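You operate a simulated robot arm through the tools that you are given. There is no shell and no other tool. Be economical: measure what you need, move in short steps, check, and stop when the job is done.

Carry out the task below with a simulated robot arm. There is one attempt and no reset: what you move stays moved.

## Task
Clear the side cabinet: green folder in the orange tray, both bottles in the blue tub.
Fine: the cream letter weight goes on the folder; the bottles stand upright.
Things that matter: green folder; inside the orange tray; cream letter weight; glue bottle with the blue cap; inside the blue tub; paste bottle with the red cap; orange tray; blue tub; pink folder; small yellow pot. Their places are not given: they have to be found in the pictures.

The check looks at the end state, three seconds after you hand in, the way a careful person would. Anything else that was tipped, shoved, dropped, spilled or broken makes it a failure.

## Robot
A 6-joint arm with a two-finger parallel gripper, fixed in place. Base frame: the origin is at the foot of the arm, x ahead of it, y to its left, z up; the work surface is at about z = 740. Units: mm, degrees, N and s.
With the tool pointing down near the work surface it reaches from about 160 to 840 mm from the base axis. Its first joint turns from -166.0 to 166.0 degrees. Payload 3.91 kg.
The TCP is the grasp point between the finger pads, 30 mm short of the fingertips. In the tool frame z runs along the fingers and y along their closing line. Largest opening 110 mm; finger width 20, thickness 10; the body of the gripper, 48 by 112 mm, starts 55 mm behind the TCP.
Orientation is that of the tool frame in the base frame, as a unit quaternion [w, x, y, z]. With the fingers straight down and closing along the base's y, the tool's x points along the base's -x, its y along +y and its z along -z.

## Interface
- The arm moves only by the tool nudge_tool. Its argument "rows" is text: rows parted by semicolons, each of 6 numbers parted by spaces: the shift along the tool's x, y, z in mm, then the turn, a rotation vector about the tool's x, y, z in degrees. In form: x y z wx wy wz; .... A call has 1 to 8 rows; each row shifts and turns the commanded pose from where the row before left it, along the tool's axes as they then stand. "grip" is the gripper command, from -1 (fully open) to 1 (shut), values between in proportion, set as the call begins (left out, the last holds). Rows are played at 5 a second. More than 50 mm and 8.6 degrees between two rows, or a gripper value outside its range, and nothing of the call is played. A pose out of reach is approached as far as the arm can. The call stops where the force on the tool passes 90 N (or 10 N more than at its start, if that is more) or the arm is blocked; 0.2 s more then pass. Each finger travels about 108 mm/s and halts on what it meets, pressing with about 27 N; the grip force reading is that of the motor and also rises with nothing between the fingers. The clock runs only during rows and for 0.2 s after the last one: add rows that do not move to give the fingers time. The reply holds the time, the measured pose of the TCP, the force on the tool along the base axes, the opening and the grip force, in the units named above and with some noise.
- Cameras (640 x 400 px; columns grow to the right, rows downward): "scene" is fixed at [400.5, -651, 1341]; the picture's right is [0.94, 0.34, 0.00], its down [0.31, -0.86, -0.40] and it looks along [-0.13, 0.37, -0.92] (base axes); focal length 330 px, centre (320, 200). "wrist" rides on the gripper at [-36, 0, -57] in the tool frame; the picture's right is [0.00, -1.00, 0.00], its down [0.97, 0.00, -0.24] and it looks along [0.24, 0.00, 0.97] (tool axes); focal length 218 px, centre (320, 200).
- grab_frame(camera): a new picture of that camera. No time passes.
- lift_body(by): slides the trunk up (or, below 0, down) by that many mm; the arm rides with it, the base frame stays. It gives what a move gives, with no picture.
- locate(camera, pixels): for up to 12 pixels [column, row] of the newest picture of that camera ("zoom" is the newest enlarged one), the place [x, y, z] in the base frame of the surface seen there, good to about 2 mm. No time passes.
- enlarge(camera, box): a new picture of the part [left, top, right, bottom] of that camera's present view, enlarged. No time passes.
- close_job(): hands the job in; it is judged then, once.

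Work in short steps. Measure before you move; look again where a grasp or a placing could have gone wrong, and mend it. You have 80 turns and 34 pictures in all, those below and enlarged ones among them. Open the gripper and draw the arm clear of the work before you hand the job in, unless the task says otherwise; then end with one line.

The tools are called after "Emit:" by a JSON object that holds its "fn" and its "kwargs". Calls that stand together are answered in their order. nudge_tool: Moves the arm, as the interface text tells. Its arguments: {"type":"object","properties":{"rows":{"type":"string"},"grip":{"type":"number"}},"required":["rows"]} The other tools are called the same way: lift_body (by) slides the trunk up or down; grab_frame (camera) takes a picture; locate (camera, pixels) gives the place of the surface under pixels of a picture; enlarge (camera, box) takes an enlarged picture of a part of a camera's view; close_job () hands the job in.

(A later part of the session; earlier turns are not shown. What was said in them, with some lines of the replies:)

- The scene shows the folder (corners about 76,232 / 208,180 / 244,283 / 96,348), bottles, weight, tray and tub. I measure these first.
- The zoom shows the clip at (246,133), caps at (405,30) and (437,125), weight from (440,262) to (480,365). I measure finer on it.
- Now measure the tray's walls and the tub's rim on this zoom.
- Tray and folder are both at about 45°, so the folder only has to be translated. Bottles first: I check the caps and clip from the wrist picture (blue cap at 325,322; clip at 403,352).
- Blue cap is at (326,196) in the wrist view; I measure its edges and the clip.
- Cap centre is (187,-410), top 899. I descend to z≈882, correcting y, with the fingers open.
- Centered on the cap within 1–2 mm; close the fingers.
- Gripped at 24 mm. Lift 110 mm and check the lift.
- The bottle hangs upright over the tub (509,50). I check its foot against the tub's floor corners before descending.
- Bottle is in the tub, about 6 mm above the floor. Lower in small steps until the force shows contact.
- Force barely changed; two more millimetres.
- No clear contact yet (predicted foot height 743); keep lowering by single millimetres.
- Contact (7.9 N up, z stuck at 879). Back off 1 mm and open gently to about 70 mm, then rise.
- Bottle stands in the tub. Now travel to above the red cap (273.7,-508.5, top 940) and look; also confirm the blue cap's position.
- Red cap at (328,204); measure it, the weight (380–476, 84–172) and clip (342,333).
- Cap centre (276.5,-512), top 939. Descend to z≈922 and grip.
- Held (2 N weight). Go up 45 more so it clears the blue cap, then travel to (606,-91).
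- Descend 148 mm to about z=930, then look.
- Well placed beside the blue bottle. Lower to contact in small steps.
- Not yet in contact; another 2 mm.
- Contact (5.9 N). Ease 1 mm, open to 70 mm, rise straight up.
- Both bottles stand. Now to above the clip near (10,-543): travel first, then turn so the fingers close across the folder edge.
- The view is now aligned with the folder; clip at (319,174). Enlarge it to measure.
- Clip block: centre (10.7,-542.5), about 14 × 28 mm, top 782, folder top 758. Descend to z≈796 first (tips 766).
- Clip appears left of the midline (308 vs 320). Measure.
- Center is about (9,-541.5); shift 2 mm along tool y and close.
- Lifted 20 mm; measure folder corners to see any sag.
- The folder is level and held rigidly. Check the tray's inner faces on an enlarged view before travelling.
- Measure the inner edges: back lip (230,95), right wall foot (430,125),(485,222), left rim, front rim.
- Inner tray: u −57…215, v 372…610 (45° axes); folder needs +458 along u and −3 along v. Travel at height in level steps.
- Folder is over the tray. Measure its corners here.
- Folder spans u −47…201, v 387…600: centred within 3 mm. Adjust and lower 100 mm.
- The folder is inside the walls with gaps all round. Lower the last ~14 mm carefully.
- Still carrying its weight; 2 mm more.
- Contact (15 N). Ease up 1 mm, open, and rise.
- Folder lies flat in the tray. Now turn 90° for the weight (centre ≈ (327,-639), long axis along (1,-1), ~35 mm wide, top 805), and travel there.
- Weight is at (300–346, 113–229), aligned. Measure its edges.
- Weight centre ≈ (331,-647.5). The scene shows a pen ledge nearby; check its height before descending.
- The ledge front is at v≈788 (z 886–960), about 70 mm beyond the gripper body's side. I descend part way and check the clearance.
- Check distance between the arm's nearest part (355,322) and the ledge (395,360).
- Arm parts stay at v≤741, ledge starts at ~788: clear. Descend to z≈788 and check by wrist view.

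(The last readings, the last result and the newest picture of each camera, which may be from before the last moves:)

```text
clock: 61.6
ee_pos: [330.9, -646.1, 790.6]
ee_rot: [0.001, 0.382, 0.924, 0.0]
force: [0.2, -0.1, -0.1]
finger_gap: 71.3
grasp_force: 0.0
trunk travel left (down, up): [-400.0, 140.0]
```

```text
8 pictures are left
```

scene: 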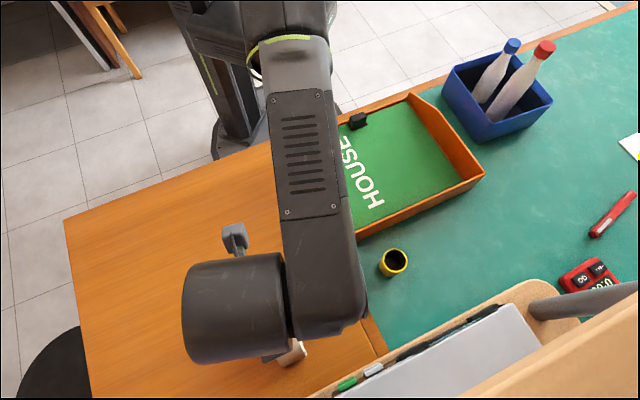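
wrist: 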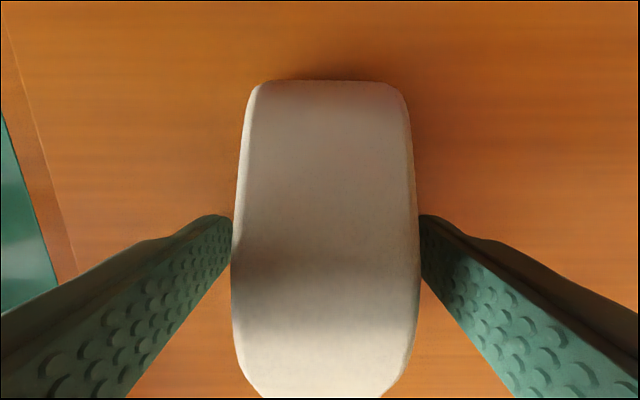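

Fingers straddle the weight evenly. Lower 3 mm and close.

Emit:
{"fn": "nudge_tool", "kwargs": {"rows": "0 0 3 0 0 0; 0 0 0 0 0 0; 0 0 0 0 0 0; 0 0 0 0 0 0; 0 0 0 0 0 0", "grip": 1}}

Emit:
{"fn": "nudge_tool", "kwargs": {"rows": "0 0 -5 0 0 0; 0 0 -15 0 0 0; 0 0 -20 0 0 0; 0 0 0 0 0 0"}}

```text
clock: 62.8
ee_pos: [332.1, -646.6, 788.3]
ee_rot: [0.001, 0.383, 0.924, -0.002]
force: [1.4, -1.9, 15.9]
finger_gap: 43.4
grasp_force: 27.2
trunk travel left (down, up): [-400.0, 140.0]
```

```text
clock: 63.8
ee_pos: [329.7, -646.6, 824.8]
ee_rot: [0.0, 0.382, 0.924, 0.0]
force: [-1.1, -0.6, -1.3]
finger_gap: 43.8
grasp_force: 27.5
trunk travel left (down, up): [-400.0, 140.0]
```

Gap 43.8 mm after lifting, but the weight reads only 1.3 N; check by wrist view that it came along.

Emit:
{"fn": "grab_frame", "kwargs": {"camera": "wrist"}}

Emit:
{"fn": "locate", "kwargs": {"camera": "wrist", "pixels": [[325, 230], [325, 100], [325, 380], [325, 60], [120, 200], [250, 230], [400, 230]]}}

```text
7 pictures are left
```

wrist: 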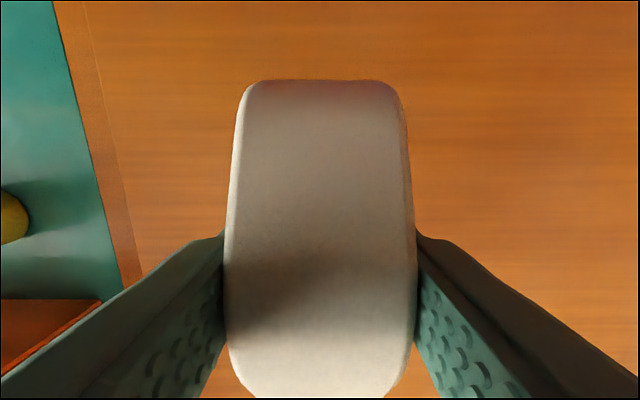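

```text
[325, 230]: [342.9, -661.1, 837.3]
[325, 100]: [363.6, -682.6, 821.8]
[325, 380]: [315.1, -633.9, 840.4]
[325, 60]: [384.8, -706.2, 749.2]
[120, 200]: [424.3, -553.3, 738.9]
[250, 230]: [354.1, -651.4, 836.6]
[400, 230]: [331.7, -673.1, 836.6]
```

Held level (top at 840). Raise 80 mm, then travel to the folder's centre (≈ (406,-296)).

Emit:
{"fn": "nudge_tool", "kwargs": {"rows": "0 0 -20 0 0 0; 0 0 -30 0 0 0; 0 0 -30 0 0 0; 9 14 0 0 0 0; 19 29 0 0 0 0; 19 29 0 0 0 0; 19 29 0 0 0 0; 19 29 0 0 0 0"}}

Emit:
{"fn": "nudge_tool", "kwargs": {"rows": "19 29 0 0 0 0; 19 29 0 0 0 0; 19 29 0 0 0 0; 19 29 0 0 0 0; 19 29 0 0 0 0; 14 26.5 0 0 0 0; 0 0 0 0 0 0"}}

Emit:
{"fn": "grab_frame", "kwargs": {"camera": "scene"}}

```text
clock: 65.6
ee_pos: [362.1, -492.0, 905.9]
ee_rot: [0.0, 0.383, 0.924, 0.0]
force: [-0.5, 0.3, -1.5]
finger_gap: 43.3
grasp_force: 27.2
trunk travel left (down, up): [-400.0, 140.0]
```

```text
clock: 67.2
ee_pos: [407.6, -296.6, 904.2]
ee_rot: [-0.001, 0.383, 0.924, 0.0]
force: [0.2, 0.7, -1.6]
finger_gap: 43.6
grasp_force: 27.3
trunk travel left (down, up): [-400.0, 140.0]
```

```text
6 pictures are left
```

scene: 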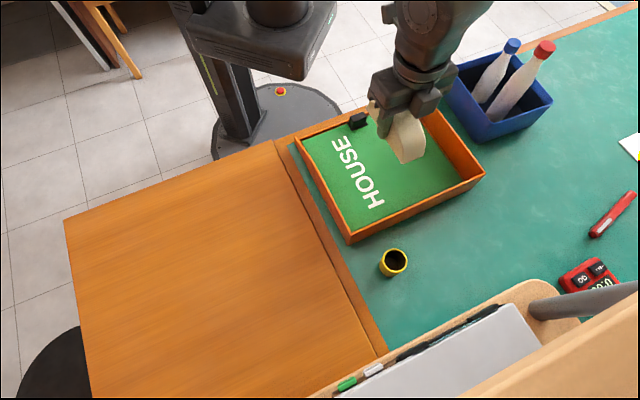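

Over the folder. Descend 102 mm, then feel for contact (expected at z≈792).

Emit:
{"fn": "nudge_tool", "kwargs": {"rows": "0 0 25 0 0 0; 0 0 25 0 0 0; 0 0 25 0 0 0; 0 0 15 0 0 0; 0 0 8 0 0 0; 0 0 4 0 0 0; 0 0 0 0 0 0"}}

Emit:
{"fn": "nudge_tool", "kwargs": {"rows": "0 0 2 0 0 0; 0 0 2 0 0 0; 0 0 1 0 0 0; 0 0 1 0 0 0; 0 0 0 0 0 0"}}

```text
clock: 68.8
ee_pos: [409.0, -297.6, 803.1]
ee_rot: [-0.001, 0.383, 0.924, 0.0]
force: [-0.4, 0.5, -0.9]
finger_gap: 43.8
grasp_force: 26.8
trunk travel left (down, up): [-400.0, 140.0]
```

```text
clock: 70.0
ee_pos: [407.3, -297.3, 797.1]
ee_rot: [0.0, 0.383, 0.924, 0.0]
force: [0.7, 0.8, -1.0]
finger_gap: 43.3
grasp_force: 26.9
trunk travel left (down, up): [-400.0, 140.0]
```

Continue in 1 mm steps.

Emit:
{"fn": "nudge_tool", "kwargs": {"rows": "0 0 1 0 0 0; 0 0 1 0 0 0; 0 0 1 0 0 0; 0 0 0 0 0 0"}}

Emit:
{"fn": "nudge_tool", "kwargs": {"rows": "0 0 1 0 0 0; 0 0 0 0 0 0"}}

```text
clock: 71.0
ee_pos: [407.3, -296.5, 794.1]
ee_rot: [0.0, 0.382, 0.924, 0.001]
force: [-0.6, -0.7, -0.6]
finger_gap: 43.6
grasp_force: 27.0
trunk travel left (down, up): [-400.0, 140.0]
```

```text
clock: 71.6
ee_pos: [408.4, -297.5, 792.4]
ee_rot: [0.0, 0.383, 0.924, 0.0]
force: [0.6, 0.4, -1.1]
finger_gap: 43.5
grasp_force: 26.4
trunk travel left (down, up): [-400.0, 140.0]
```

No contact yet; one more millimetre at a time.

Emit:
{"fn": "nudge_tool", "kwargs": {"rows": "0 0 1 0 0 0; 0 0 0 0 0 0"}}

Emit:
{"fn": "nudge_tool", "kwargs": {"rows": "0 0 1 0 0 0; 0 0 0 0 0 0"}}

```text
clock: 72.2
ee_pos: [408.1, -296.1, 792.4]
ee_rot: [0.0, 0.383, 0.924, 0.0]
force: [0.0, 0.2, -0.2]
finger_gap: 43.4
grasp_force: 27.3
trunk travel left (down, up): [-400.0, 140.0]
```

```text
clock: 72.8
ee_pos: [406.9, -296.8, 789.9]
ee_rot: [0.0, 0.382, 0.924, 0.0]
force: [-0.1, 0.1, -1.2]
finger_gap: 43.9
grasp_force: 27.6
trunk travel left (down, up): [-400.0, 140.0]
```

Still free; continue.

Emit:
{"fn": "nudge_tool", "kwargs": {"rows": "0 0 1 0 0 0; 0 0 0 0 0 0"}}

Emit:
{"fn": "nudge_tool", "kwargs": {"rows": "0 0 1 0 0 0; 0 0 0 0 0 0"}}

```text
clock: 73.4
ee_pos: [408.7, -296.6, 790.6]
ee_rot: [-0.001, 0.383, 0.924, -0.001]
force: [0.0, 0.5, -0.8]
finger_gap: 43.8
grasp_force: 27.5
trunk travel left (down, up): [-400.0, 140.0]
```

```text
clock: 74.0
ee_pos: [406.9, -297.0, 789.5]
ee_rot: [0.0, 0.383, 0.924, -0.001]
force: [0.0, 0.6, 1.6]
finger_gap: 43.4
grasp_force: 27.2
trunk travel left (down, up): [-400.0, 140.0]
```

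Contact begins (+1.6 N). Open and rise straight up, then look.

Emit:
{"fn": "nudge_tool", "kwargs": {"rows": "0 0 0 0 0 0; 0 0 0 0 0 0; 0 0 0 0 0 0; 0 0 -20 0 0 0; 0 0 -40 0 0 0; 0 0 -40 0 0 0; 0 0 -40 0 0 0; 0 0 -40 0 0 0", "grip": -0.3}}

Emit:
{"fn": "nudge_tool", "kwargs": {"rows": "30 0 0 0 0 0; 40 0 0 0 0 0; 40 0 0 0 0 0; 40 0 0 0 0 0; 0 0 0 0 0 0"}}

Emit:
{"fn": "grab_frame", "kwargs": {"camera": "scene"}}

```text
clock: 75.8
ee_pos: [406.4, -295.7, 970.2]
ee_rot: [-0.001, 0.383, 0.924, 0.0]
force: [-0.2, -0.7, 0.2]
finger_gap: 71.8
grasp_force: 0.0
trunk travel left (down, up): [-400.0, 140.0]
```

```text
clock: 77.0
ee_pos: [301.9, -191.6, 970.8]
ee_rot: [0.0, 0.382, 0.924, 0.0]
force: [-0.5, -0.1, 0.2]
finger_gap: 71.5
grasp_force: 0.1
trunk travel left (down, up): [-400.0, 140.0]
```

```text
5 pictures are left
```

scene: 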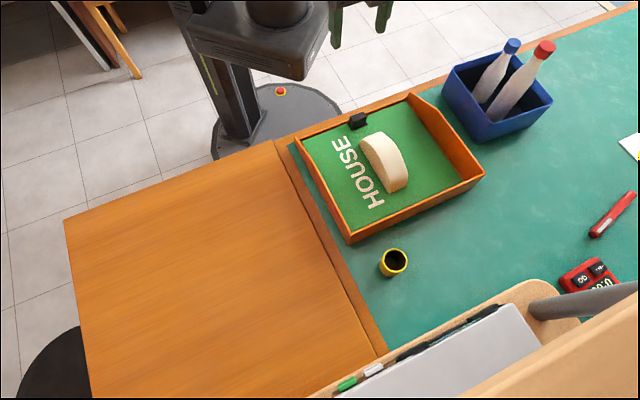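

Everything looks in place; a last check of cap and weight heights, opening the gripper fully.

Emit:
{"fn": "locate", "kwargs": {"camera": "scene", "pixels": [[513, 42], [545, 45], [368, 140], [396, 185], [382, 158], [350, 210], [455, 165]]}}

Emit:
{"fn": "nudge_tool", "kwargs": {"rows": "0 0 0 0 0 0; 0 0 0 0 0 0", "grip": -1}}

Emit:
{"fn": "enlarge", "kwargs": {"camera": "scene", "box": [290, 20, 560, 250]}}

```text
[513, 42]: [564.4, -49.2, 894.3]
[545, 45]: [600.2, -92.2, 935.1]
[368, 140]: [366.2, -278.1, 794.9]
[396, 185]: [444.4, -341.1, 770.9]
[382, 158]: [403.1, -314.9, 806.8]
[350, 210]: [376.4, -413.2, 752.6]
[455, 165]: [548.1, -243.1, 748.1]
```

```text
clock: 77.6
ee_pos: [300.2, -192.1, 969.5]
ee_rot: [0.0, 0.383, 0.924, 0.0]
force: [0.2, -0.7, 0.3]
finger_gap: 110.0
grasp_force: 0.0
trunk travel left (down, up): [-400.0, 140.0]
```

```text
1.74 times, centred on (425, 135) of scene
```

zoom: 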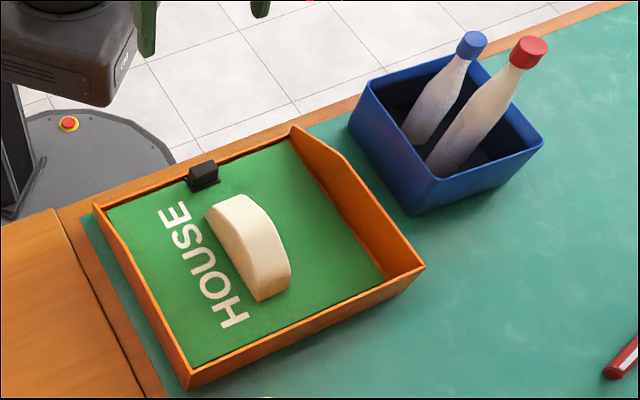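

The folder is flat in the tray with the weight on it, both bottles stand in the tub, and the arm is clear with the gripper open. Handing in.

Emit:
{"fn": "close_job", "kwargs": {}}

```text
The job is handed in.
```

The side cabinet is clear: the green folder lies flat in the orange tray with the cream letter weight on it, and both bottles stand upright in the blue tub. In the last pictures nothing else looked moved; the pink folder, out of view there, was never touched.
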